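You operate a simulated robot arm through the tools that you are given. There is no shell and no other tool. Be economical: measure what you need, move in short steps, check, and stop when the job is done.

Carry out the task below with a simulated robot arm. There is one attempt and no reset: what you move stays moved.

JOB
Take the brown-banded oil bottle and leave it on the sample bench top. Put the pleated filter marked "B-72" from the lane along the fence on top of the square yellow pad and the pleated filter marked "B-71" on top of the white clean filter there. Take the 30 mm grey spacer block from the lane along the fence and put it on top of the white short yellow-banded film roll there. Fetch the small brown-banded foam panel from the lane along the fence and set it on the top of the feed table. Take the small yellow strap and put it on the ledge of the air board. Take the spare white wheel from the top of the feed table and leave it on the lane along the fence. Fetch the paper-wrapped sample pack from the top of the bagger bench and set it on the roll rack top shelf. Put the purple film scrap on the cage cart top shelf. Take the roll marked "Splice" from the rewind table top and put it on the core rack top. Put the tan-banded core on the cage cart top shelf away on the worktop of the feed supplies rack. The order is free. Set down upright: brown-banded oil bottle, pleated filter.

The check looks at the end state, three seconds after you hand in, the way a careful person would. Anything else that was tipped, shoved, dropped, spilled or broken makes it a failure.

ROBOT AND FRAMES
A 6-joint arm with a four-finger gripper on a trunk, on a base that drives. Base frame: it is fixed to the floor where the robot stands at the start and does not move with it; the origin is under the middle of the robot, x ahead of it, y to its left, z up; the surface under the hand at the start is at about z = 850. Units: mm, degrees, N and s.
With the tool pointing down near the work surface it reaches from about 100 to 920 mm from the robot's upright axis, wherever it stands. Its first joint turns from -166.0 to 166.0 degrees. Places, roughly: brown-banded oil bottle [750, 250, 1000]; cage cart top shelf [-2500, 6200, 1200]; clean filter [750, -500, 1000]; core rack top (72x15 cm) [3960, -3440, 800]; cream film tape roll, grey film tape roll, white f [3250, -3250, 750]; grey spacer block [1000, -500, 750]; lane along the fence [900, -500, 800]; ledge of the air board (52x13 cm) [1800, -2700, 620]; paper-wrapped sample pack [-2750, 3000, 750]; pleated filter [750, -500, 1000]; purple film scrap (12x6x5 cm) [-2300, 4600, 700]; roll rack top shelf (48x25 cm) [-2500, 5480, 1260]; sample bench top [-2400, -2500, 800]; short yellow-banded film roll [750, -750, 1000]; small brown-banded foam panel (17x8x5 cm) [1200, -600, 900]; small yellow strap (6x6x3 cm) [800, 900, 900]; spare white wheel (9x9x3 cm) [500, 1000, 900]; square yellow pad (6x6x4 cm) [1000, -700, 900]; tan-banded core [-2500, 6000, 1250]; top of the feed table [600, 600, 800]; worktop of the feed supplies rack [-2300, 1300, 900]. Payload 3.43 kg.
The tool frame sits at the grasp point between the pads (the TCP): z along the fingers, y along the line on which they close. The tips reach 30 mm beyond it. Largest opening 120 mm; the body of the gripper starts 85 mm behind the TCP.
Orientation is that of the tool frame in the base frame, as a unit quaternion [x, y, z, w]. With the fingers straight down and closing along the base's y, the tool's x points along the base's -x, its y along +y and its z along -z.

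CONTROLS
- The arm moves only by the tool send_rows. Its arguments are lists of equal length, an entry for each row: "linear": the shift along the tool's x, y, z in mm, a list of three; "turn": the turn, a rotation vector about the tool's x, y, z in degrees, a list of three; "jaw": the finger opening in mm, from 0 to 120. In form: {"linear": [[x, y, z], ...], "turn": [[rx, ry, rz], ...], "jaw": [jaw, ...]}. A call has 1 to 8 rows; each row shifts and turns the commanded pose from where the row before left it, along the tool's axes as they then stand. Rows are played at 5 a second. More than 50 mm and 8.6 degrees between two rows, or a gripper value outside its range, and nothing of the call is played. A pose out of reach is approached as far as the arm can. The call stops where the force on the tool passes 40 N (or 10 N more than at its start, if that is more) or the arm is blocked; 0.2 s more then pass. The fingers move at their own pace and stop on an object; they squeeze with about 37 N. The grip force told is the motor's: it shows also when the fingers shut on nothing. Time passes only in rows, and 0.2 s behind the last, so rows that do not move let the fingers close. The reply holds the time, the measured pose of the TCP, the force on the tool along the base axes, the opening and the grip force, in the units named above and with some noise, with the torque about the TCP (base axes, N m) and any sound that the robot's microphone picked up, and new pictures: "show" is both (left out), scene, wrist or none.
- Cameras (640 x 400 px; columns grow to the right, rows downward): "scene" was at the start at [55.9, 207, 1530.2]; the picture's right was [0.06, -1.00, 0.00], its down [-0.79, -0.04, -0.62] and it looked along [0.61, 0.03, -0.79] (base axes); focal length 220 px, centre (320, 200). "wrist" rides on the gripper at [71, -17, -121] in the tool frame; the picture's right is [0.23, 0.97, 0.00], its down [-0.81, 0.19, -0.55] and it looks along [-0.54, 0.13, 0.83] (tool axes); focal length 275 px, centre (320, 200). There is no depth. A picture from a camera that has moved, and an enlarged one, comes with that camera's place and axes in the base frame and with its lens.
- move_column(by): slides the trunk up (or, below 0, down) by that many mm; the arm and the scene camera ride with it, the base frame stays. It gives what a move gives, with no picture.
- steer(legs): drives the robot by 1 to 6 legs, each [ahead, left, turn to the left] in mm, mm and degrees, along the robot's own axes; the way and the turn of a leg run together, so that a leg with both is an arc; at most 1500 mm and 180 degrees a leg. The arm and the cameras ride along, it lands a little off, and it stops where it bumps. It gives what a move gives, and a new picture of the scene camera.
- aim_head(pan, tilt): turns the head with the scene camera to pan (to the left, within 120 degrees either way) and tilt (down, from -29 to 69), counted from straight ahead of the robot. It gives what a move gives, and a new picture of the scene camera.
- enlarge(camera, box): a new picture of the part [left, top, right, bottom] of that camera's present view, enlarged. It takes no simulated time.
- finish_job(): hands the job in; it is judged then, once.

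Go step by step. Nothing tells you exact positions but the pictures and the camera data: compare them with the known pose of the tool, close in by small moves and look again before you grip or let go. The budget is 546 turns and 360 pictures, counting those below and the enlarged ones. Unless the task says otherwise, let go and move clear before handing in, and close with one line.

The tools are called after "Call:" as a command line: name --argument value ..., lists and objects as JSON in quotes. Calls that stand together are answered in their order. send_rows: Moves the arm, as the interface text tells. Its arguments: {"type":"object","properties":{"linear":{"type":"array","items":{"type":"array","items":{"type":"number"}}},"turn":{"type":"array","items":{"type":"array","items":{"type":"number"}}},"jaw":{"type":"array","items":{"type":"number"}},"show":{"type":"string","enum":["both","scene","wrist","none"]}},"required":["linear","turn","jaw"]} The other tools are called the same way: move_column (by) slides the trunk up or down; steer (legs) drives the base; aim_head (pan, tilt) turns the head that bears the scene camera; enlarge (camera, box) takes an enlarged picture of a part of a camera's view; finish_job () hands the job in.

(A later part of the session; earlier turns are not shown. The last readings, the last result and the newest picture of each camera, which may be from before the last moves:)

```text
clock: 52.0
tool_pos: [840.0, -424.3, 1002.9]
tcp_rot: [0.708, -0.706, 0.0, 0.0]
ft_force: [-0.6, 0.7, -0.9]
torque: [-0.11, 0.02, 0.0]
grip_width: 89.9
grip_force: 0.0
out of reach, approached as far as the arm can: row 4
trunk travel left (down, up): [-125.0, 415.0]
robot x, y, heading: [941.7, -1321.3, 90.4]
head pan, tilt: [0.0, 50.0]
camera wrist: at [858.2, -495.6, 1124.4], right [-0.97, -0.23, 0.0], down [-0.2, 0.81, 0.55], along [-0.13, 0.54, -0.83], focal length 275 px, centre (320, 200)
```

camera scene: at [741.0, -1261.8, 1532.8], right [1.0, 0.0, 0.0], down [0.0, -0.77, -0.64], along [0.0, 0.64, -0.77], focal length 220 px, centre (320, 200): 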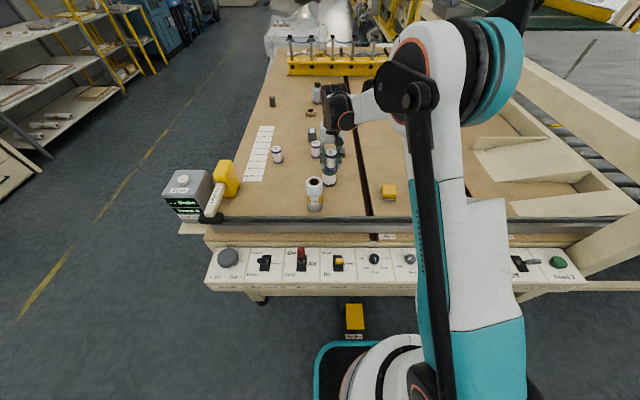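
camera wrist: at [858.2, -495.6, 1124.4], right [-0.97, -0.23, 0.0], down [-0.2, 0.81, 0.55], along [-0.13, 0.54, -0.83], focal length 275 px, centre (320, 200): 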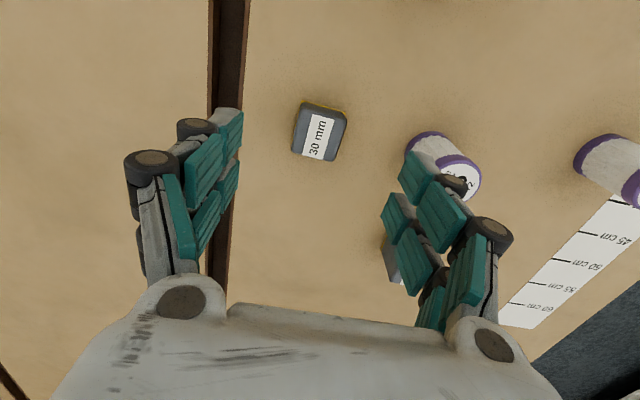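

The block centre is at (838,‑407), at the limit of reach. I'll raise the hand and shift the base left 125 mm.

Call:
send_rows --linear '[[10, 0, -45], [10, 0, -30]]' --turn '[[0, 0, 0], [0, 0, 0]]' --jaw '[90, 90]' --show "none"

Call:
steer --legs '[[5, 125, 0]]'

```text
clock: 52.6
tool_pos: [841.2, -445.2, 1081.1]
tcp_rot: [0.708, -0.706, 0.0, 0.0]
ft_force: [0.7, 0.1, 0.6]
torque: [0.01, -0.02, -0.02]
grip_width: 90.1
grip_force: 0.5
trunk travel left (down, up): [-125.0, 415.0]
robot x, y, heading: [937.8, -1323.9, 90.4]
head pan, tilt: [0.0, 50.0]
```

```text
clock: 53.9
tool_pos: [716.5, -439.8, 1081.6]
tcp_rot: [0.709, -0.705, 0.0, 0.0]
ft_force: [0.7, 0.0, 1.3]
torque: [0.0, -0.05, -0.01]
grip_width: 89.7
grip_force: 0.1
trunk travel left (down, up): [-125.0, 415.0]
robot x, y, heading: [820.1, -1317.1, 90.3]
head pan, tilt: [0.0, 50.0]
camera scene: at [619.4, -1257.7, 1532.8], right [1.0, 0.01, 0.0], down [0.0, -0.77, -0.64], along [0.0, 0.64, -0.77], focal length 220 px, centre (320, 200)
```

scene: 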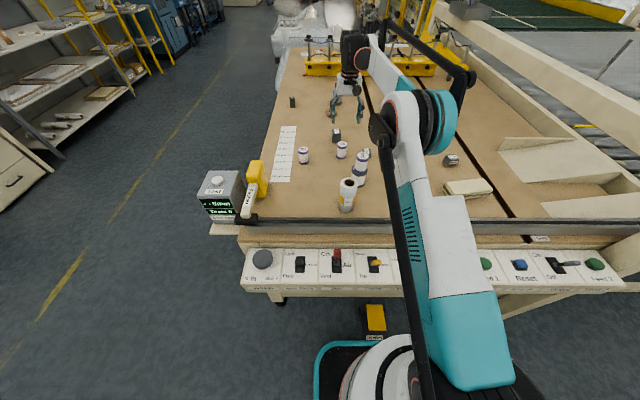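

The hand is now near B‑72; I'll take it first.

Call:
send_rows --linear '[[-27, 0, 30], [0, 0, 40], [0, 0, 0]]' --turn '[[0, 0, 0], [0, 0, 0], [0, 0, 0]]' --jaw '[90, 90, 90]' --show "wrist"

```text
clock: 54.7
tool_pos: [716.5, -413.1, 1007.9]
tcp_rot: [0.709, -0.705, -0.001, 0.0]
ft_force: [0.2, -0.7, -0.4]
torque: [0.03, -0.02, 0.0]
grip_width: 89.7
grip_force: 0.2
trunk travel left (down, up): [-125.0, 415.0]
robot x, y, heading: [820.8, -1314.1, 90.2]
head pan, tilt: [0.0, 50.0]
camera wrist: at [736.1, -484.4, 1130.3], right [-0.97, -0.24, 0.0], down [-0.2, 0.81, 0.55], along [-0.13, 0.54, -0.83], focal length 275 px, centre (320, 200)
```

wrist: 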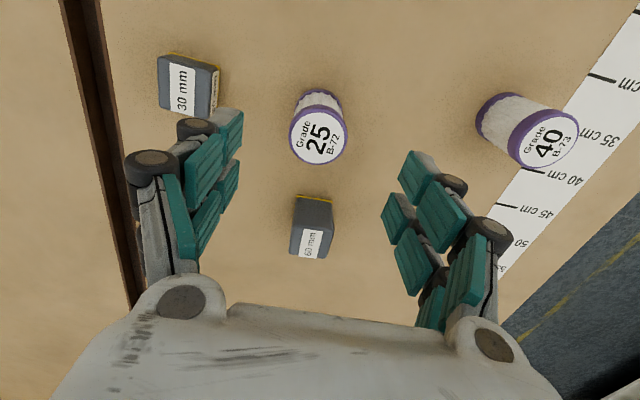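

Call:
send_rows --linear '[[-2, 0, 40], [0, 0, 40], [0, 0, 38], [0, 0, 0], [0, 0, 0], [0, 0, 0]]' --turn '[[0, 0, 0], [0, 0, 0], [0, 0, 0], [0, 0, 0], [0, 0, 0], [0, 0, 0]]' --jaw '[90, 90, 90, 90, 20, 20]' --show "wrist"

```text
clock: 56.1
tool_pos: [719.5, -410.3, 893.6]
tcp_rot: [0.709, -0.705, -0.001, 0.0]
ft_force: [-0.1, 0.0, -0.3]
torque: [0.06, 0.01, 0.01]
grip_width: 46.4
grip_force: 37.0
trunk travel left (down, up): [-125.0, 415.0]
robot x, y, heading: [819.8, -1319.3, 90.3]
head pan, tilt: [0.0, 50.0]
camera wrist: at [737.9, -481.7, 1014.3], right [-0.97, -0.24, 0.0], down [-0.2, 0.81, 0.55], along [-0.13, 0.54, -0.83], focal length 275 px, centre (320, 200)
```

wrist: 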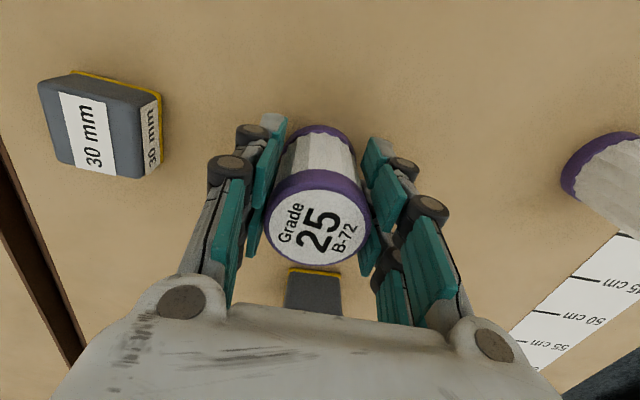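

Gripped. Lift and carry B‑72 above the yellow pad.

Call:
send_rows --linear '[[0, 0, -45], [0, 0, -45], [0, 0, -45], [0, 0, -45]]' --turn '[[0, 0, 0], [0, 0, 0], [0, 0, 0], [0, 0, 0]]' --jaw '[20, 20, 20, 20]' --show "none"

Call:
send_rows --linear '[[32.4, -37, 0], [32.4, -37, 0], [32.4, -37, 0], [32.4, -37, 0], [32.4, -37, 0], [32.4, -37, 0], [32.4, -37, 0], [32.4, -37, 0]]' --turn '[[0, 0, 0], [0, 0, 0], [0, 0, 0], [0, 0, 0], [0, 0, 0], [0, 0, 0], [0, 0, 0], [0, 0, 0]]' --jaw '[20, 20, 20, 20, 20, 20, 20, 20]' --show "none"

Call:
send_rows --linear '[[0, 0, 45], [0, 0, 25], [0, 0, 0]]' --turn '[[0, 0, 0], [0, 0, 0], [0, 0, 0]]' --jaw '[20, 20, 20]' --show "both"

Call:
enlarge --camera "wrist" --box '[240, 60, 400, 160]'

```text
clock: 57.1
tool_pos: [717.1, -413.7, 1076.3]
tcp_rot: [0.709, -0.705, -0.001, 0.0]
ft_force: [0.2, 0.0, -0.6]
torque: [0.0, 0.01, -0.01]
grip_width: 46.3
grip_force: 37.3
trunk travel left (down, up): [-125.0, 415.0]
robot x, y, heading: [819.8, -1318.4, 90.3]
head pan, tilt: [0.0, 50.0]
```

```text
clock: 58.9
tool_pos: [1015.6, -666.7, 1067.6]
tcp_rot: [0.71, -0.704, 0.0, 0.0]
ft_force: [-0.3, -0.5, -0.1]
torque: [0.0, 0.06, -0.01]
grip_width: 46.4
grip_force: 36.8
trunk travel left (down, up): [-125.0, 415.0]
robot x, y, heading: [819.2, -1318.7, 90.3]
head pan, tilt: [0.0, 50.0]
```

```text
clock: 59.7
tool_pos: [1017.5, -666.5, 999.5]
tcp_rot: [0.709, -0.705, 0.0, 0.0]
ft_force: [-0.2, -0.9, -0.3]
torque: [0.01, 0.0, 0.0]
grip_width: 46.3
grip_force: 36.8
trunk travel left (down, up): [-125.0, 415.0]
robot x, y, heading: [820.8, -1316.2, 90.3]
head pan, tilt: [0.0, 50.0]
camera scene: at [619.9, -1257.9, 1532.9], right [1.0, 0.01, 0.0], down [0.0, -0.77, -0.64], along [0.0, 0.64, -0.77], focal length 220 px, centre (320, 200)
camera wrist: at [1035.8, -738.5, 1122.1], right [-0.97, -0.24, 0.0], down [-0.2, 0.81, 0.55], along [-0.13, 0.54, -0.83], focal length 275 px, centre (320, 200)
```

scene: 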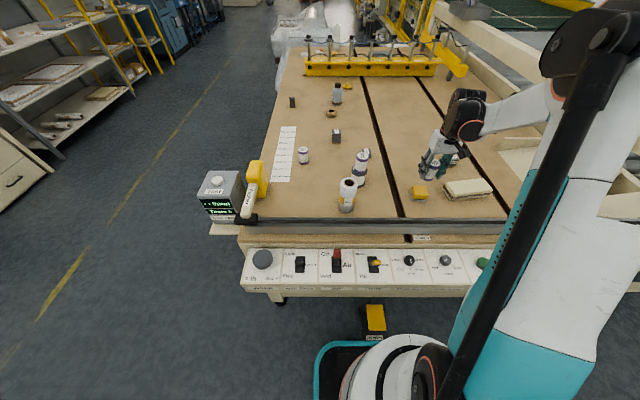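
wrist: 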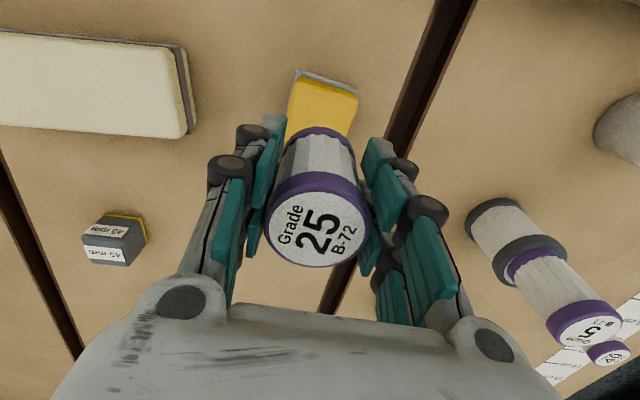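

```text
4.00 times, centred on (320, 110) of wrist
camera zoom: at [1035.8, -738.5, 1122.1], right [-0.97, -0.24, 0.0], down [-0.2, 0.81, 0.55], along [-0.13, 0.54, -0.83], focal length 1101 px, centre (320, 560)
```

zoom: 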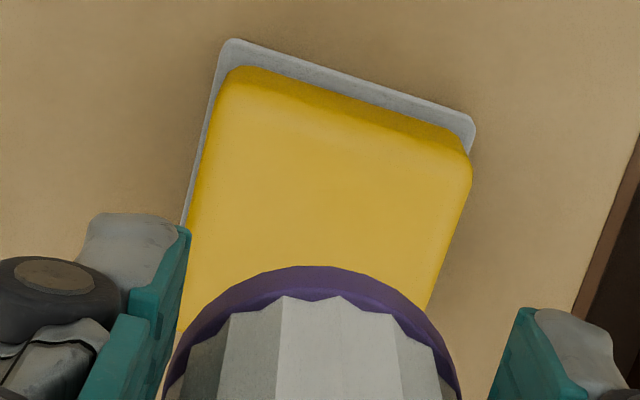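

Aligned over the pad centre. Lower gently.

Call:
send_rows --linear '[[0.5, 0, 30], [0, 0, 20], [0, 0, 4], [0, 0, 3], [0, 0, 3], [0, 0, 0]]' --turn '[[0, 0, 0], [0, 0, 0], [0, 0, 0], [0, 0, 0], [0, 0, 0], [0, 0, 0]]' --jaw '[20, 20, 20, 20, 20, 20]' --show "none"

Call:
enlarge --camera "scene" --box '[390, 140, 460, 210]'

```text
clock: 61.1
tool_pos: [1014.7, -667.7, 941.8]
tcp_rot: [0.709, -0.705, 0.0, 0.0]
ft_force: [-0.6, 0.0, -0.3]
torque: [0.01, 0.04, -0.05]
grip_width: 46.2
grip_force: 37.2
trunk travel left (down, up): [-125.0, 415.0]
robot x, y, heading: [821.4, -1320.2, 90.4]
head pan, tilt: [0.0, 50.0]
```

```text
5.71 times, centred on (425, 175) of scene
camera zoom: at [619.9, -1257.7, 1532.9], right [1.0, 0.01, 0.0], down [0.0, -0.77, -0.64], along [0.0, 0.64, -0.77], focal length 1255 px, centre (-280, 343)
```

zoom: 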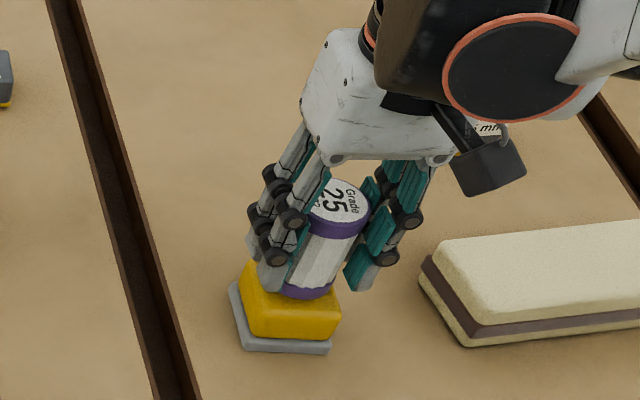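

Call:
send_rows --linear '[[0, 0, 2.5], [0, 0, 2.5], [0, 0, 0]]' --turn '[[0, 0, 0], [0, 0, 0], [0, 0, 0]]' --jaw '[20, 20, 20]' --show "none"

```text
clock: 61.9
tool_pos: [1014.8, -668.9, 937.2]
tcp_rot: [0.709, -0.705, 0.001, 0.0]
ft_force: [0.2, 0.3, -0.8]
torque: [0.0, -0.02, 0.03]
grip_width: 46.2
grip_force: 37.2
trunk travel left (down, up): [-125.0, 415.0]
robot x, y, heading: [819.5, -1317.3, 90.3]
head pan, tilt: [0.0, 50.0]
```

Call:
send_rows --linear '[[0, 0, 2], [0, 0, 2], [0, 0, 0]]' --turn '[[0, 0, 0], [0, 0, 0], [0, 0, 0]]' --jaw '[20, 20, 20]' --show "none"

```text
clock: 62.7
tool_pos: [1016.0, -669.3, 934.6]
tcp_rot: [0.709, -0.705, 0.0, 0.0]
ft_force: [-0.3, 0.1, -0.9]
torque: [0.03, 0.02, -0.02]
grip_width: 46.2
grip_force: 37.3
trunk travel left (down, up): [-125.0, 415.0]
robot x, y, heading: [818.3, -1319.4, 90.4]
head pan, tilt: [0.0, 50.0]
```

Call:
send_rows --linear '[[0, 0, 2], [0, 0, 2], [0, 0, 0]]' --turn '[[0, 0, 0], [0, 0, 0], [0, 0, 0]]' --jaw '[20, 20, 20]' --show "none"

Call:
enlarge --camera "scene" --box '[390, 140, 460, 210]'

```text
clock: 63.5
tool_pos: [1014.6, -669.4, 930.9]
tcp_rot: [0.71, -0.705, 0.001, -0.001]
ft_force: [2.5, 8.7, 32.9]
torque: [0.49, -0.08, 0.02]
grip_width: 46.3
grip_force: 36.9
trunk travel left (down, up): [-125.0, 415.0]
robot x, y, heading: [818.2, -1314.7, 90.2]
head pan, tilt: [0.0, 50.0]
```

```text
5.71 times, centred on (425, 175) of scene
camera zoom: at [619.3, -1259.5, 1533.1], right [1.0, 0.01, 0.0], down [0.0, -0.77, -0.64], along [0.0, 0.64, -0.77], focal length 1255 px, centre (-280, 343)
```

zoom: 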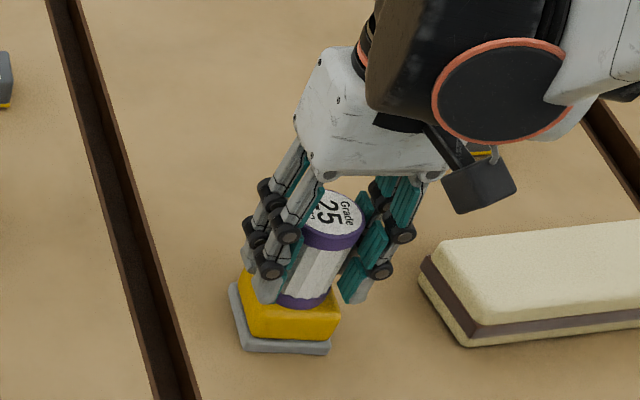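

Call:
send_rows --linear '[[0, 0, -2.5], [0, 0, 0], [0, 0, 0], [0, 0, 0]]' --turn '[[0, 0, 0], [0, 0, 0], [0, 0, 0], [0, 0, 0]]' --jaw '[20, 48, 60, 90]' --show "none"

Call:
send_rows --linear '[[0, 0, -40], [0, 0, -45], [0, 0, -45]]' --turn '[[0, 0, 0], [0, 0, 0], [0, 0, 0]]' --jaw '[90, 90, 90]' --show "wrist"

```text
clock: 64.5
tool_pos: [1014.1, -669.8, 932.3]
tcp_rot: [0.709, -0.705, 0.001, 0.0]
ft_force: [-0.4, -0.4, -0.9]
torque: [0.01, -0.01, 0.05]
grip_width: 89.9
grip_force: 0.0
trunk travel left (down, up): [-125.0, 415.0]
robot x, y, heading: [821.7, -1312.1, 90.2]
head pan, tilt: [0.0, 50.0]
```

```text
clock: 65.3
tool_pos: [1016.0, -672.9, 1061.5]
tcp_rot: [0.709, -0.706, 0.0, 0.0]
ft_force: [-0.5, 1.0, 0.9]
torque: [-0.03, 0.01, -0.02]
grip_width: 90.0
grip_force: 0.1
trunk travel left (down, up): [-125.0, 415.0]
robot x, y, heading: [819.0, -1318.7, 90.2]
head pan, tilt: [0.0, 50.0]
camera wrist: at [1035.2, -743.7, 1182.6], right [-0.97, -0.24, 0.0], down [-0.2, 0.81, 0.55], along [-0.13, 0.54, -0.83], focal length 275 px, centre (320, 200)
```

wrist: 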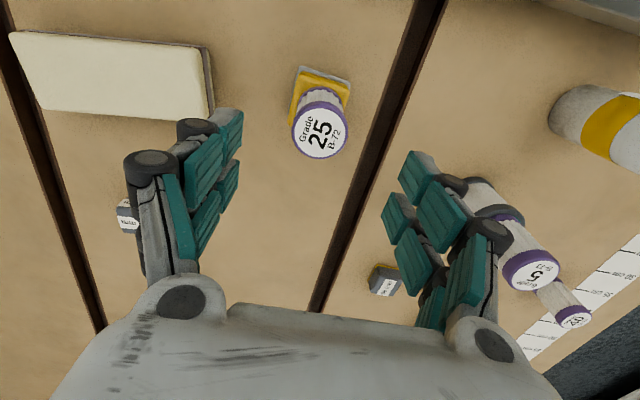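

B‑72 stands on the pad. Back to the 30 mm block.

Call:
send_rows --linear '[[-38, 25.4, 0], [-38, 25.4, 0], [-38, 25.4, 0], [-38, 25.4, 0], [-38, 25.4, 0], [-38, 25.4, 0], [-38, 25.4, 30], [0, 0, 45]]' --turn '[[0, 0, 0], [0, 0, 0], [0, 0, 0], [0, 0, 0], [0, 0, 0], [0, 0, 0], [0, 0, 0], [0, 0, 0]]' --jaw '[90, 90, 90, 90, 90, 90, 90, 90]' --show "wrist"

```text
refused: row 7 steps farther than a row can; nothing moved
```

Call:
send_rows --linear '[[-38, 25.4, 0], [-38, 25.4, 0], [-38, 25.4, 0], [-38, 25.4, 0], [-38, 25.4, 0], [-38, 25.4, 0], [-38, 25.4, 15], [0, 0, 49]]' --turn '[[0, 0, 0], [0, 0, 0], [0, 0, 0], [0, 0, 0], [0, 0, 0], [0, 0, 0], [0, 0, 0], [0, 0, 0]]' --jaw '[90, 90, 90, 90, 90, 90, 90, 90]' --show "wrist"

```text
clock: 67.1
tool_pos: [832.9, -394.9, 1004.0]
tcp_rot: [0.709, -0.705, 0.001, 0.0]
ft_force: [-0.9, -0.1, -0.2]
torque: [0.04, -0.01, -0.02]
grip_width: 89.7
grip_force: 0.1
out of reach, approached as far as the arm can: row 8
trunk travel left (down, up): [-125.0, 415.0]
robot x, y, heading: [821.9, -1317.2, 90.1]
head pan, tilt: [0.0, 50.0]
camera wrist: at [851.5, -466.6, 1124.2], right [-0.97, -0.24, 0.0], down [-0.2, 0.81, 0.55], along [-0.13, 0.54, -0.83], focal length 275 px, centre (320, 200)
```

wrist: 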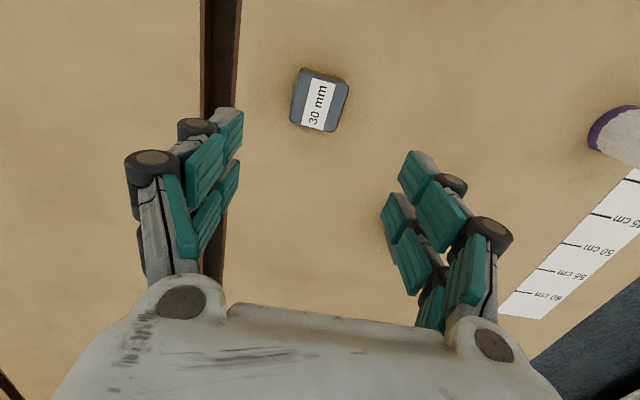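

Call:
send_rows --linear '[[8, -5, 40], [0, 0, 20], [0, 0, 0]]' --turn '[[0, 0, 0], [0, 0, 0], [0, 0, 0]]' --jaw '[90, 90, 90]' --show "wrist"

```text
clock: 67.9
tool_pos: [838.8, -404.9, 942.0]
tcp_rot: [0.708, -0.706, 0.0, 0.0]
ft_force: [-0.1, -0.2, -0.9]
torque: [-0.01, 0.03, 0.0]
grip_width: 89.8
grip_force: 0.2
trunk travel left (down, up): [-125.0, 415.0]
robot x, y, heading: [820.7, -1315.1, 90.6]
head pan, tilt: [0.0, 50.0]
camera wrist: at [857.6, -476.9, 1063.1], right [-0.97, -0.24, 0.0], down [-0.2, 0.81, 0.55], along [-0.13, 0.54, -0.83], focal length 275 px, centre (320, 200)
```

wrist: 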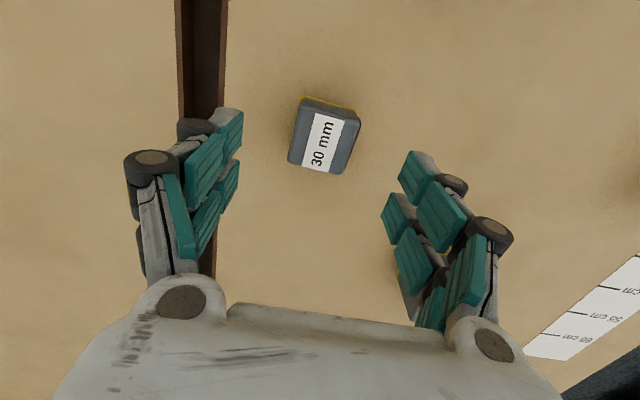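

Call:
send_rows --linear '[[3, 0, 40], [0, 0, 17], [0, 0, 0], [0, 0, 0], [0, 0, 0]]' --turn '[[0, 0, 0], [0, 0, 0], [0, 0, 0], [0, 0, 0], [0, 0, 0]]' --jaw '[90, 90, 90, 15, 15]' --show "wrist"

```text
clock: 69.1
tool_pos: [839.4, -411.1, 884.5]
tcp_rot: [0.709, -0.705, 0.001, 0.0]
ft_force: [0.0, 0.1, 1.1]
torque: [-0.04, 0.03, 0.03]
grip_width: 43.2
grip_force: 37.5
trunk travel left (down, up): [-125.0, 415.0]
robot x, y, heading: [822.3, -1316.2, 90.0]
head pan, tilt: [0.0, 50.0]
camera wrist: at [858.7, -483.2, 1005.2], right [-0.97, -0.24, 0.0], down [-0.2, 0.81, 0.55], along [-0.13, 0.54, -0.83], focal length 275 px, centre (320, 200)
```

wrist: 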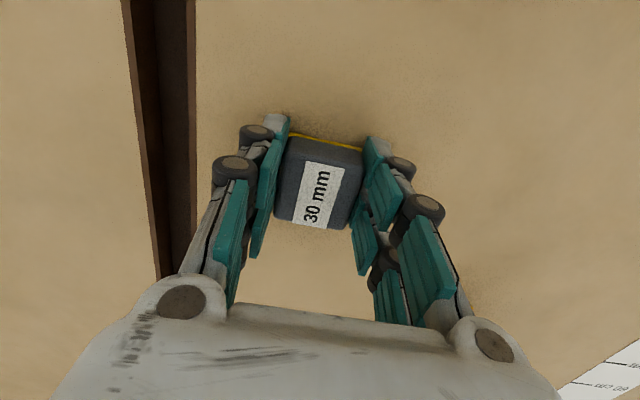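

Gripped at 43 mm. Lift high and carry toward the roll.

Call:
send_rows --linear '[[0, 0, -49], [0, 0, -49], [0, 0, -49], [0, 0, -49], [0, 0, -20]]' --turn '[[0, 0, 0], [0, 0, 0], [0, 0, 0], [0, 0, 0], [0, 0, 0]]' --jaw '[15, 15, 15, 15, 15]' --show "none"

Call:
send_rows --linear '[[44, 16.8, 0], [44, 16.8, 0], [44, 16.8, 0], [44, 16.8, 0], [44, 16.8, 0], [44, 16.8, 0], [44, 16.8, 0], [0, 0, 0]]' --turn '[[0, 0, 0], [0, 0, 0], [0, 0, 0], [0, 0, 0], [0, 0, 0], [0, 0, 0], [0, 0, 0], [0, 0, 0]]' --jaw '[15, 15, 15, 15, 15, 15, 15, 15]' --show "wrist"

Call:
enlarge --camera "scene" --box '[310, 130, 410, 230]'

```text
clock: 70.3
tool_pos: [839.0, -412.6, 1097.3]
tcp_rot: [0.709, -0.705, 0.0, -0.001]
ft_force: [-0.4, 0.5, -1.6]
torque: [-0.01, 0.01, 0.02]
grip_width: 43.0
grip_force: 37.2
out of reach, approached as far as the arm can: row 5
trunk travel left (down, up): [-125.0, 415.0]
robot x, y, heading: [817.6, -1318.9, 90.4]
head pan, tilt: [0.0, 50.0]
```

```text
clock: 72.1
tool_pos: [721.4, -722.9, 1099.5]
tcp_rot: [0.709, -0.705, 0.001, 0.001]
ft_force: [-0.5, -0.4, -0.9]
torque: [-0.01, -0.01, -0.01]
grip_width: 43.2
grip_force: 36.8
trunk travel left (down, up): [-125.0, 415.0]
robot x, y, heading: [818.5, -1316.1, 90.3]
head pan, tilt: [0.0, 50.0]
camera wrist: at [740.9, -794.9, 1221.1], right [-0.97, -0.24, 0.0], down [-0.2, 0.81, 0.55], along [-0.13, 0.54, -0.83], focal length 275 px, centre (320, 200)
```

wrist: 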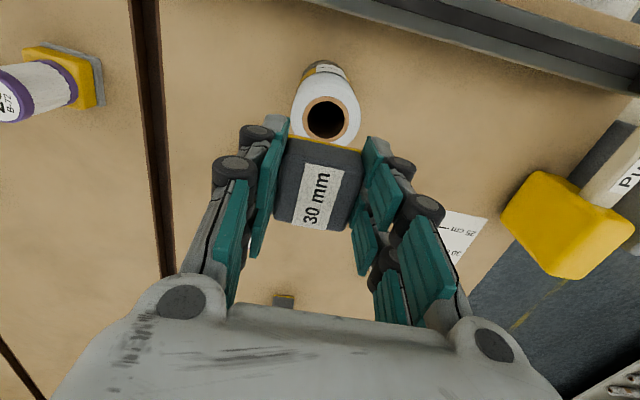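

```text
4.00 times, centred on (360, 180) of scene
camera zoom: at [619.7, -1258.3, 1532.8], right [1.0, 0.01, 0.0], down [0.0, -0.77, -0.64], along [0.0, 0.64, -0.77], focal length 879 px, centre (160, 280)
```

zoom: 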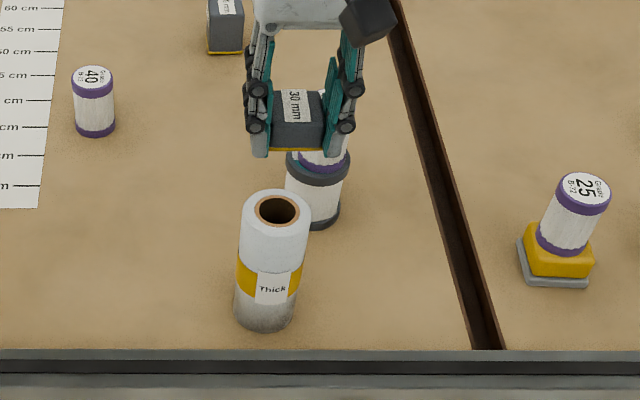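

Roll top centre (720,‑728), z≈993. Align and lower.

Call:
send_rows --linear '[[6.5, 1, 20], [0, 0, 35], [0, 0, 5], [0, 0, 3], [0, 0, 0]]' --turn '[[0, 0, 0], [0, 0, 0], [0, 0, 0], [0, 0, 0], [0, 0, 0]]' --jaw '[15, 15, 15, 15, 15]' --show "none"

Call:
enlarge --camera "scene" --box '[320, 150, 380, 210]'

Call:
enlarge --camera "wrist" --box '[240, 80, 400, 240]'

```text
clock: 73.3
tool_pos: [723.7, -727.2, 1034.8]
tcp_rot: [0.709, -0.705, -0.001, 0.0]
ft_force: [0.4, 0.9, -1.3]
torque: [0.02, -0.01, -0.01]
grip_width: 43.2
grip_force: 36.7
trunk travel left (down, up): [-125.0, 415.0]
robot x, y, heading: [818.3, -1320.0, 90.3]
head pan, tilt: [0.0, 50.0]
```

```text
6.67 times, centred on (350, 180) of scene
camera zoom: at [619.7, -1257.7, 1532.8], right [1.0, 0.01, 0.0], down [0.0, -0.77, -0.64], along [0.0, 0.64, -0.77], focal length 1465 px, centre (120, 333)
```

zoom: 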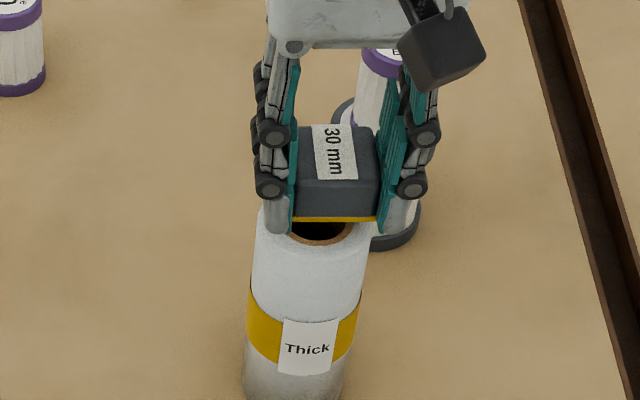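

```text
2.50 times, centred on (320, 160) of wrist
camera zoom: at [742.1, -799.8, 1156.5], right [-0.97, -0.24, 0.0], down [-0.2, 0.81, 0.55], along [-0.13, 0.54, -0.83], focal length 688 px, centre (320, 300)
```

zoom: 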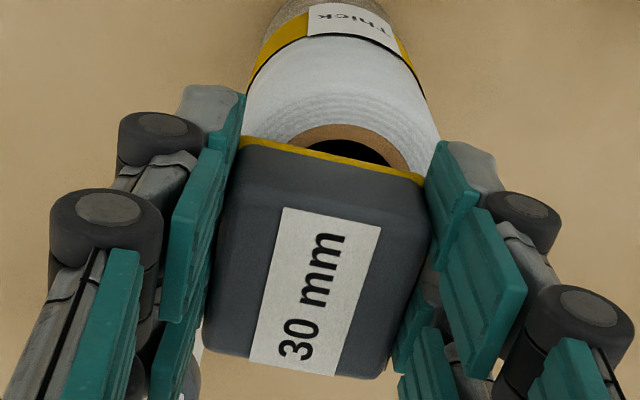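

The block needs ~8 mm toward me and ~3 mm left to be centred.

Call:
send_rows --linear '[[8, 3.5, 0], [0, 0, 0]]' --turn '[[0, 0, 0], [0, 0, 0]]' --jaw '[15, 15]' --show "none"

Call:
enlarge --camera "scene" --box '[320, 150, 380, 210]'

Call:
enlarge --camera "wrist" --box '[240, 80, 400, 240]'

```text
clock: 73.9
tool_pos: [719.5, -736.9, 1036.1]
tcp_rot: [0.709, -0.705, 0.0, 0.0]
ft_force: [0.0, 0.4, -0.4]
torque: [-0.04, 0.02, -0.02]
grip_width: 42.8
grip_force: 37.3
trunk travel left (down, up): [-125.0, 415.0]
robot x, y, heading: [817.9, -1317.8, 90.2]
head pan, tilt: [0.0, 50.0]
```

```text
6.67 times, centred on (350, 180) of scene
camera zoom: at [619.7, -1258.0, 1532.8], right [1.0, 0.01, 0.0], down [0.0, -0.77, -0.64], along [0.0, 0.64, -0.77], focal length 1465 px, centre (120, 333)
```

zoom: 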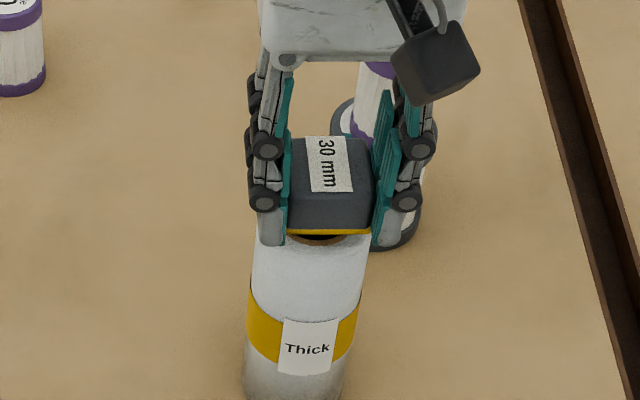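

```text
2.50 times, centred on (320, 160) of wrist
camera zoom: at [738.5, -808.6, 1156.5], right [-0.97, -0.24, 0.0], down [-0.2, 0.81, 0.55], along [-0.13, 0.54, -0.83], focal length 688 px, centre (320, 300)
```

zoom: 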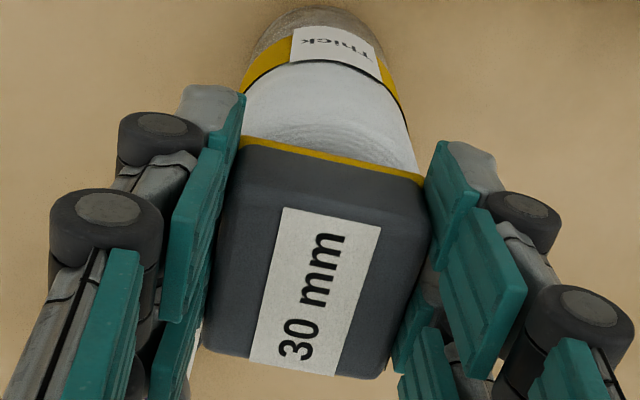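

Call:
send_rows --linear '[[0, 0, 3], [0, 0, 2], [0, 0, 2], [0, 0, 0]]' --turn '[[0, 0, 0], [0, 0, 0], [0, 0, 0], [0, 0, 0]]' --jaw '[15, 15, 15, 15]' --show "none"

```text
clock: 74.9
tool_pos: [720.4, -737.1, 1027.5]
tcp_rot: [0.709, -0.706, 0.0, 0.0]
ft_force: [-0.3, 0.0, -0.4]
torque: [-0.02, 0.02, 0.0]
grip_width: 42.8
grip_force: 36.6
trunk travel left (down, up): [-125.0, 415.0]
robot x, y, heading: [819.6, -1316.3, 90.4]
head pan, tilt: [0.0, 50.0]
```

Call:
send_rows --linear '[[0, 0, 2], [0, 0, 0]]' --turn '[[0, 0, 0], [0, 0, 0]]' --jaw '[15, 15]' --show "none"

Call:
enlarge --camera "scene" --box '[320, 150, 380, 210]'

```text
clock: 75.5
tool_pos: [719.7, -737.2, 1024.7]
tcp_rot: [0.709, -0.705, 0.0, 0.0]
ft_force: [-0.3, -1.1, 0.3]
torque: [-0.03, 0.0, 0.02]
grip_width: 43.4
grip_force: 37.1
trunk travel left (down, up): [-125.0, 415.0]
robot x, y, heading: [819.2, -1314.3, 90.4]
head pan, tilt: [0.0, 50.0]
```

```text
6.67 times, centred on (350, 180) of scene
camera zoom: at [619.7, -1257.7, 1532.8], right [1.0, 0.01, 0.0], down [0.0, -0.77, -0.64], along [0.0, 0.64, -0.77], focal length 1465 px, centre (120, 333)
```

zoom: 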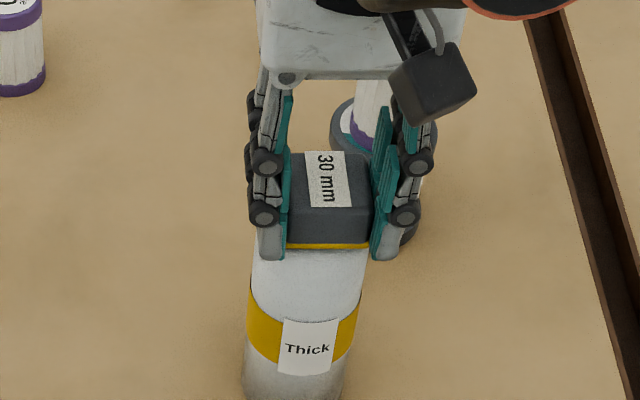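

The block sits ~4 mm right of the roll axis; correct, then lower to contact.

Call:
send_rows --linear '[[0, 4.5, 0], [0, 0, 2], [0, 0, 2], [0, 0, 0]]' --turn '[[0, 0, 0], [0, 0, 0], [0, 0, 0], [0, 0, 0]]' --jaw '[15, 15, 15, 15]' --show "none"

Call:
enlarge --camera "scene" --box '[320, 150, 380, 210]'

```text
clock: 76.5
tool_pos: [715.5, -738.4, 1021.7]
tcp_rot: [0.709, -0.705, -0.001, -0.001]
ft_force: [-2.1, 5.8, 34.0]
torque: [0.35, 0.08, -0.04]
grip_width: 43.5
grip_force: 37.1
trunk travel left (down, up): [-125.0, 415.0]
robot x, y, heading: [819.2, -1316.9, 90.2]
head pan, tilt: [0.0, 50.0]
```

```text
6.67 times, centred on (350, 180) of scene
camera zoom: at [620.0, -1259.7, 1533.2], right [1.0, 0.01, 0.0], down [0.0, -0.77, -0.64], along [0.0, 0.64, -0.77], focal length 1465 px, centre (120, 333)
```

zoom: 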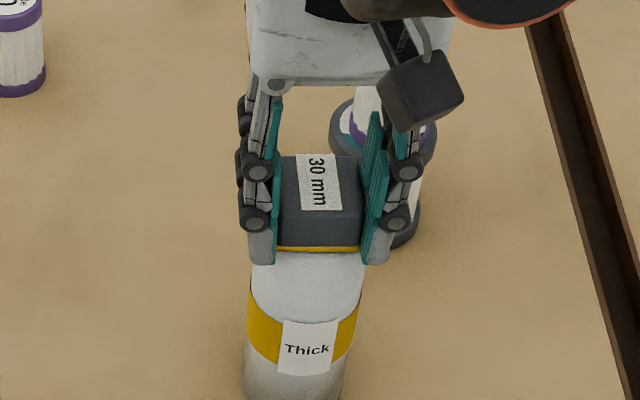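

Call:
send_rows --linear '[[0, 0, -2.5], [0, 0, 0], [0, 0, 0], [0, 0, 0]]' --turn '[[0, 0, 0], [0, 0, 0], [0, 0, 0], [0, 0, 0]]' --jaw '[15, 45, 60, 90]' --show "none"

Call:
send_rows --linear '[[0, 0, -40], [0, 0, -45], [0, 0, -25]]' --turn '[[0, 0, 0], [0, 0, 0], [0, 0, 0]]' --jaw '[90, 90, 90]' --show "scene"

Call:
enlarge --camera "scene" --box '[300, 120, 500, 230]'

```text
clock: 77.5
tool_pos: [715.6, -735.8, 1023.4]
tcp_rot: [0.709, -0.705, -0.001, 0.0]
ft_force: [0.0, -0.5, -0.2]
torque: [0.0, 0.01, -0.01]
grip_width: 89.8
grip_force: 0.1
trunk travel left (down, up): [-125.0, 415.0]
robot x, y, heading: [819.2, -1318.1, 90.1]
head pan, tilt: [0.0, 50.0]
```

```text
clock: 78.3
tool_pos: [715.6, -735.8, 1134.2]
tcp_rot: [0.709, -0.706, 0.0, 0.0]
ft_force: [-0.6, -0.8, 0.0]
torque: [0.02, -0.05, -0.01]
grip_width: 90.1
grip_force: 0.1
trunk travel left (down, up): [-125.0, 415.0]
robot x, y, heading: [822.6, -1319.2, 90.3]
head pan, tilt: [0.0, 50.0]
camera scene: at [621.4, -1256.2, 1534.8], right [1.0, -0.01, 0.0], down [-0.01, -0.75, -0.66], along [0.01, 0.66, -0.75], focal length 220 px, centre (320, 200)
```

scene: 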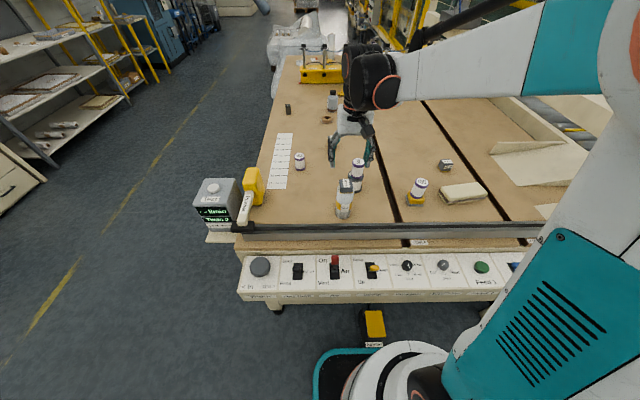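

```text
3.20 times, centred on (400, 175) of scene
camera zoom: at [621.4, -1256.2, 1534.8], right [1.0, -0.01, 0.0], down [-0.01, -0.75, -0.66], along [0.01, 0.66, -0.75], focal length 703 px, centre (64, 280)
```

zoom: 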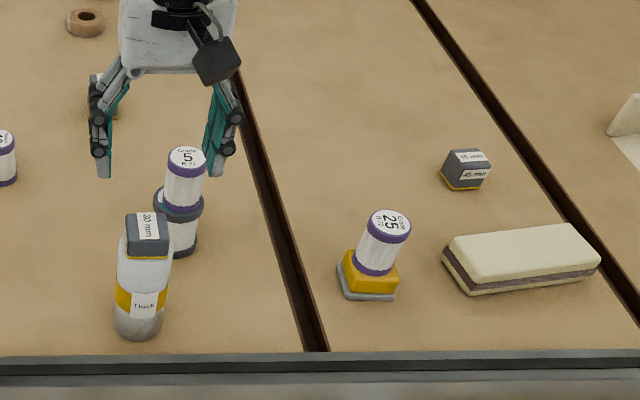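

All three placements stand. Next the foam panel on the right; move above it.

Call:
send_rows --linear '[[-7, -47, 0], [-7, -47, 0], [-7, -47, 0], [-7, -47, 0], [-7, -47, 0], [-7, -47, 0], [-7, -47, 0], [-7, -47, 0]]' --turn '[[0, 0, 0], [0, 0, 0], [0, 0, 0], [0, 0, 0], [0, 0, 0], [0, 0, 0], [0, 0, 0], [0, 0, 0]]' --jaw '[90, 90, 90, 90, 90, 90, 90, 90]' --show "none"

Call:
send_rows --linear '[[0, -42, 0], [0, -42, 0], [0, -42, 0], [0, 0, 0]]' --turn '[[0, 0, 0], [0, 0, 0], [0, 0, 0], [0, 0, 0]]' --jaw '[120, 120, 120, 120]' --show "wrist"

```text
clock: 80.1
tool_pos: [1092.4, -678.9, 1133.0]
tcp_rot: [0.71, -0.704, -0.001, 0.0]
ft_force: [-0.4, 0.0, 0.0]
torque: [-0.02, -0.01, -0.02]
grip_width: 90.1
grip_force: 0.1
trunk travel left (down, up): [-125.0, 415.0]
robot x, y, heading: [819.6, -1317.0, 90.1]
head pan, tilt: [0.0, 50.0]
```

```text
clock: 81.1
tool_pos: [1218.1, -677.1, 1133.1]
tcp_rot: [0.709, -0.705, 0.0, 0.0]
ft_force: [0.6, 0.2, 0.1]
torque: [0.01, 0.04, -0.01]
grip_width: 120.1
grip_force: 0.1
trunk travel left (down, up): [-125.0, 415.0]
robot x, y, heading: [816.9, -1314.1, 90.2]
head pan, tilt: [0.0, 50.0]
camera wrist: at [1237.2, -748.9, 1254.8], right [-0.97, -0.24, 0.0], down [-0.2, 0.81, 0.55], along [-0.13, 0.54, -0.83], focal length 275 px, centre (320, 200)
```

wrist: 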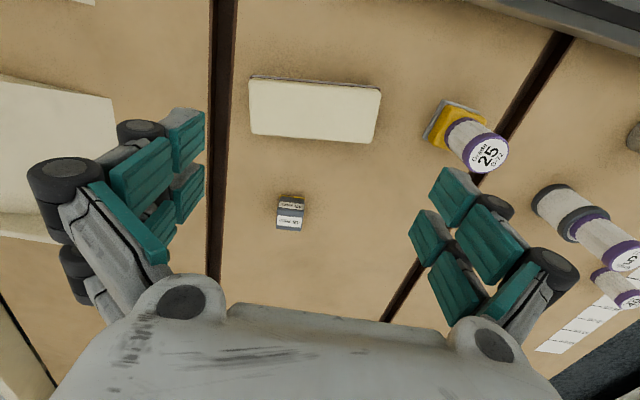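

Panel centre ≈(1219,‑648), long axis ~8.5° from x. Rotate the hand 82° and centre.

Call:
send_rows --linear '[[-29, 0, 0], [0, 0, 0], [0, 0, 0], [0, 0, 0], [0, 0, 0], [0, 0, 0]]' --turn '[[0, 0, 0], [0, 0, 8.2], [0, 0, 8.2], [0, 0, 8.2], [0, 0, 8.2], [0, 0, 8.2]]' --jaw '[120, 120, 120, 120, 120, 120]' --show "none"

Call:
send_rows --linear '[[0, 0, 0], [0, 0, 0], [0, 0, 0], [0, 0, 0], [0, 0, 0], [0, 0, 45], [0, 0, 45], [0, 0, 0]]' --turn '[[0, 0, 8.2], [0, 0, 8.2], [0, 0, 8.2], [0, 0, 8.2], [0, 0, 8.2], [0, 0, 0], [0, 0, 0], [0, 0, 0]]' --jaw '[120, 120, 120, 120, 120, 120, 120, 120]' --show "wrist"

```text
clock: 82.5
tool_pos: [1217.4, -648.0, 1134.0]
tcp_rot: [-0.417, 0.909, 0.0, 0.0]
ft_force: [1.2, -0.2, 0.1]
torque: [-0.02, 0.0, 0.01]
grip_width: 120.0
grip_force: 0.0
trunk travel left (down, up): [-125.0, 415.0]
robot x, y, heading: [818.4, -1315.6, 90.5]
head pan, tilt: [0.0, 50.0]
```

```text
clock: 84.3
tool_pos: [1215.9, -645.9, 1043.4]
tcp_rot: [-0.072, 0.997, 0.0, 0.001]
ft_force: [-0.8, -0.4, -0.1]
torque: [-0.02, 0.03, -0.02]
grip_width: 119.9
grip_force: 0.0
trunk travel left (down, up): [-125.0, 415.0]
robot x, y, heading: [821.4, -1315.6, 90.2]
head pan, tilt: [0.0, 50.0]
camera wrist: at [1150.2, -674.0, 1164.7], right [-0.37, 0.93, 0.0], down [0.77, 0.31, 0.55], along [0.51, 0.2, -0.83], focal length 275 px, centre (320, 200)
```

wrist: 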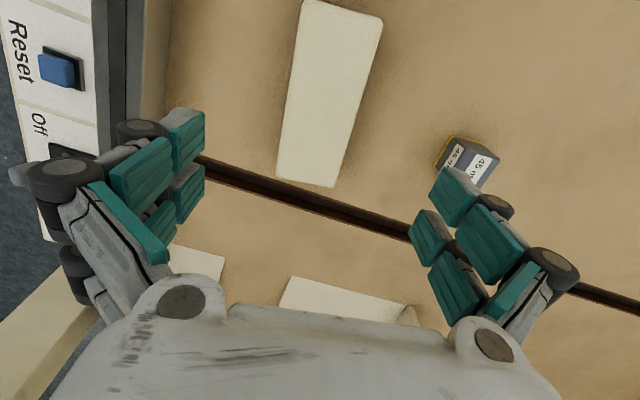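

Well aligned. Descend and grip.

Call:
send_rows --linear '[[0, 0, 45], [0, 0, 45], [0, 0, 45], [0, 0, 22], [0, 0, 0], [0, 0, 0], [0, 0, 0]]' --turn '[[0, 0, 0], [0, 0, 0], [0, 0, 0], [0, 0, 0], [0, 0, 0], [0, 0, 0], [0, 0, 0]]' --jaw '[120, 120, 120, 120, 120, 40, 40]' --show "wrist"

```text
clock: 85.9
tool_pos: [1217.5, -648.0, 885.9]
tcp_rot: [-0.072, 0.997, -0.001, -0.001]
ft_force: [-0.2, 2.1, 6.5]
torque: [0.06, 0.0, -0.07]
grip_width: 70.8
grip_force: 37.0
trunk travel left (down, up): [-125.0, 415.0]
robot x, y, heading: [822.0, -1315.0, 90.3]
head pan, tilt: [0.0, 50.0]
camera wrist: at [1150.9, -677.1, 1006.7], right [-0.37, 0.93, 0.0], down [0.77, 0.31, 0.55], along [0.51, 0.2, -0.83], focal length 275 px, centre (320, 200)
```

wrist: 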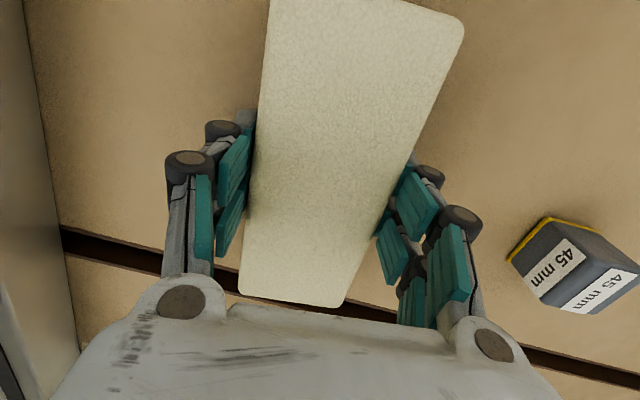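

Gripped (71 mm). Lift it, then drive around to the front of the table.

Call:
send_rows --linear '[[0, 0, -45], [0, 0, -45], [0, 0, -45], [0, 0, -45], [0, 0, -45], [0, 0, -45]]' --turn '[[0, 0, 0], [0, 0, 0], [0, 0, 0], [0, 0, 0], [0, 0, 0], [0, 0, 0]]' --jaw '[40, 40, 40, 40, 40, 40]' --show "none"

Call:
steer --legs '[[-320, 0, 0], [0, 1180, 0]]'

```text
clock: 87.3
tool_pos: [1220.0, -651.4, 1154.6]
tcp_rot: [-0.072, 0.997, 0.0, 0.0]
ft_force: [-0.3, -0.6, 0.1]
torque: [0.01, 0.02, -0.02]
grip_width: 70.7
grip_force: 37.4
trunk travel left (down, up): [-125.0, 415.0]
robot x, y, heading: [820.4, -1320.0, 90.3]
head pan, tilt: [0.0, 50.0]
```

```text
clock: 95.1
tool_pos: [-1.2, -982.0, 1154.5]
tcp_rot: [-0.087, 0.996, 0.0, -0.001]
ft_force: [-0.4, -0.2, -0.1]
torque: [0.0, 0.01, -0.02]
grip_width: 70.6
grip_force: 36.7
trunk travel left (down, up): [-125.0, 415.0]
robot x, y, heading: [-385.2, -1657.5, 91.8]
head pan, tilt: [0.0, 50.0]
camera scene: at [-583.1, -1605.3, 1532.9], right [1.0, 0.03, 0.0], down [0.03, -0.77, -0.64], along [-0.02, 0.64, -0.77], focal length 220 px, centre (320, 200)
```

scene: 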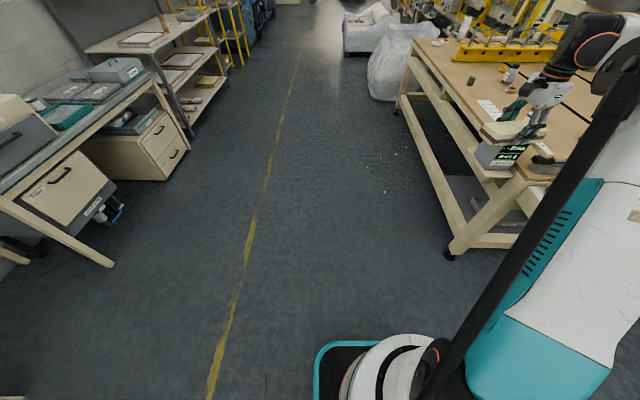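

Call:
steer --legs '[[1400, -40, -1.8], [600, 0, 0], [0, 0, -90]]'

```text
clock: 108.8
tool_pos: [315.9, -90.3, 1154.6]
tcp_rot: [0.667, 0.745, 0.0, 0.0]
ft_force: [0.2, 0.2, -0.6]
torque: [-0.01, 0.0, -0.01]
grip_width: 70.5
grip_force: 36.4
trunk travel left (down, up): [-125.0, 415.0]
robot x, y, heading: [-332.8, 332.8, -1.6]
head pan, tilt: [0.0, 50.0]
camera scene: at [-271.3, 533.8, 1532.9], right [-0.03, -1.0, 0.0], down [-0.77, 0.02, -0.64], along [0.64, -0.02, -0.77], focal length 220 px, centre (320, 200)
```

scene: 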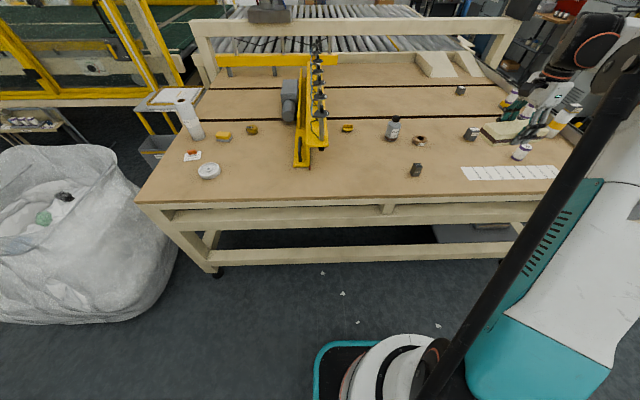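

Now drive up to the feed table side and swing the hand left.

Call:
steer --legs '[[0, 380, 1.6], [310, 0, 0]]'

```text
clock: 112.9
tool_pos: [643.8, 294.1, 1153.0]
tcp_rot: [0.66, 0.751, 0.0, 0.001]
ft_force: [-0.4, -0.1, 0.3]
torque: [-0.01, 0.03, 0.03]
grip_width: 70.6
grip_force: 36.6
trunk travel left (down, up): [-125.0, 415.0]
robot x, y, heading: [-13.7, 702.6, -0.7]
head pan, tilt: [0.0, 50.0]
camera scene: at [45.7, 906.3, 1532.8], right [-0.01, -1.0, 0.0], down [-0.77, 0.01, -0.64], along [0.64, -0.01, -0.77], focal length 220 px, centre (320, 200)
```

scene: 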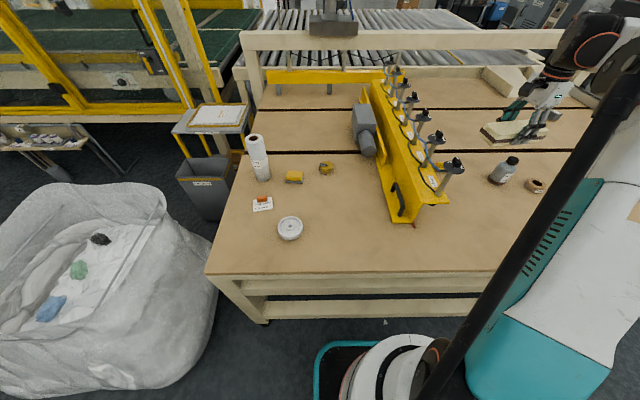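

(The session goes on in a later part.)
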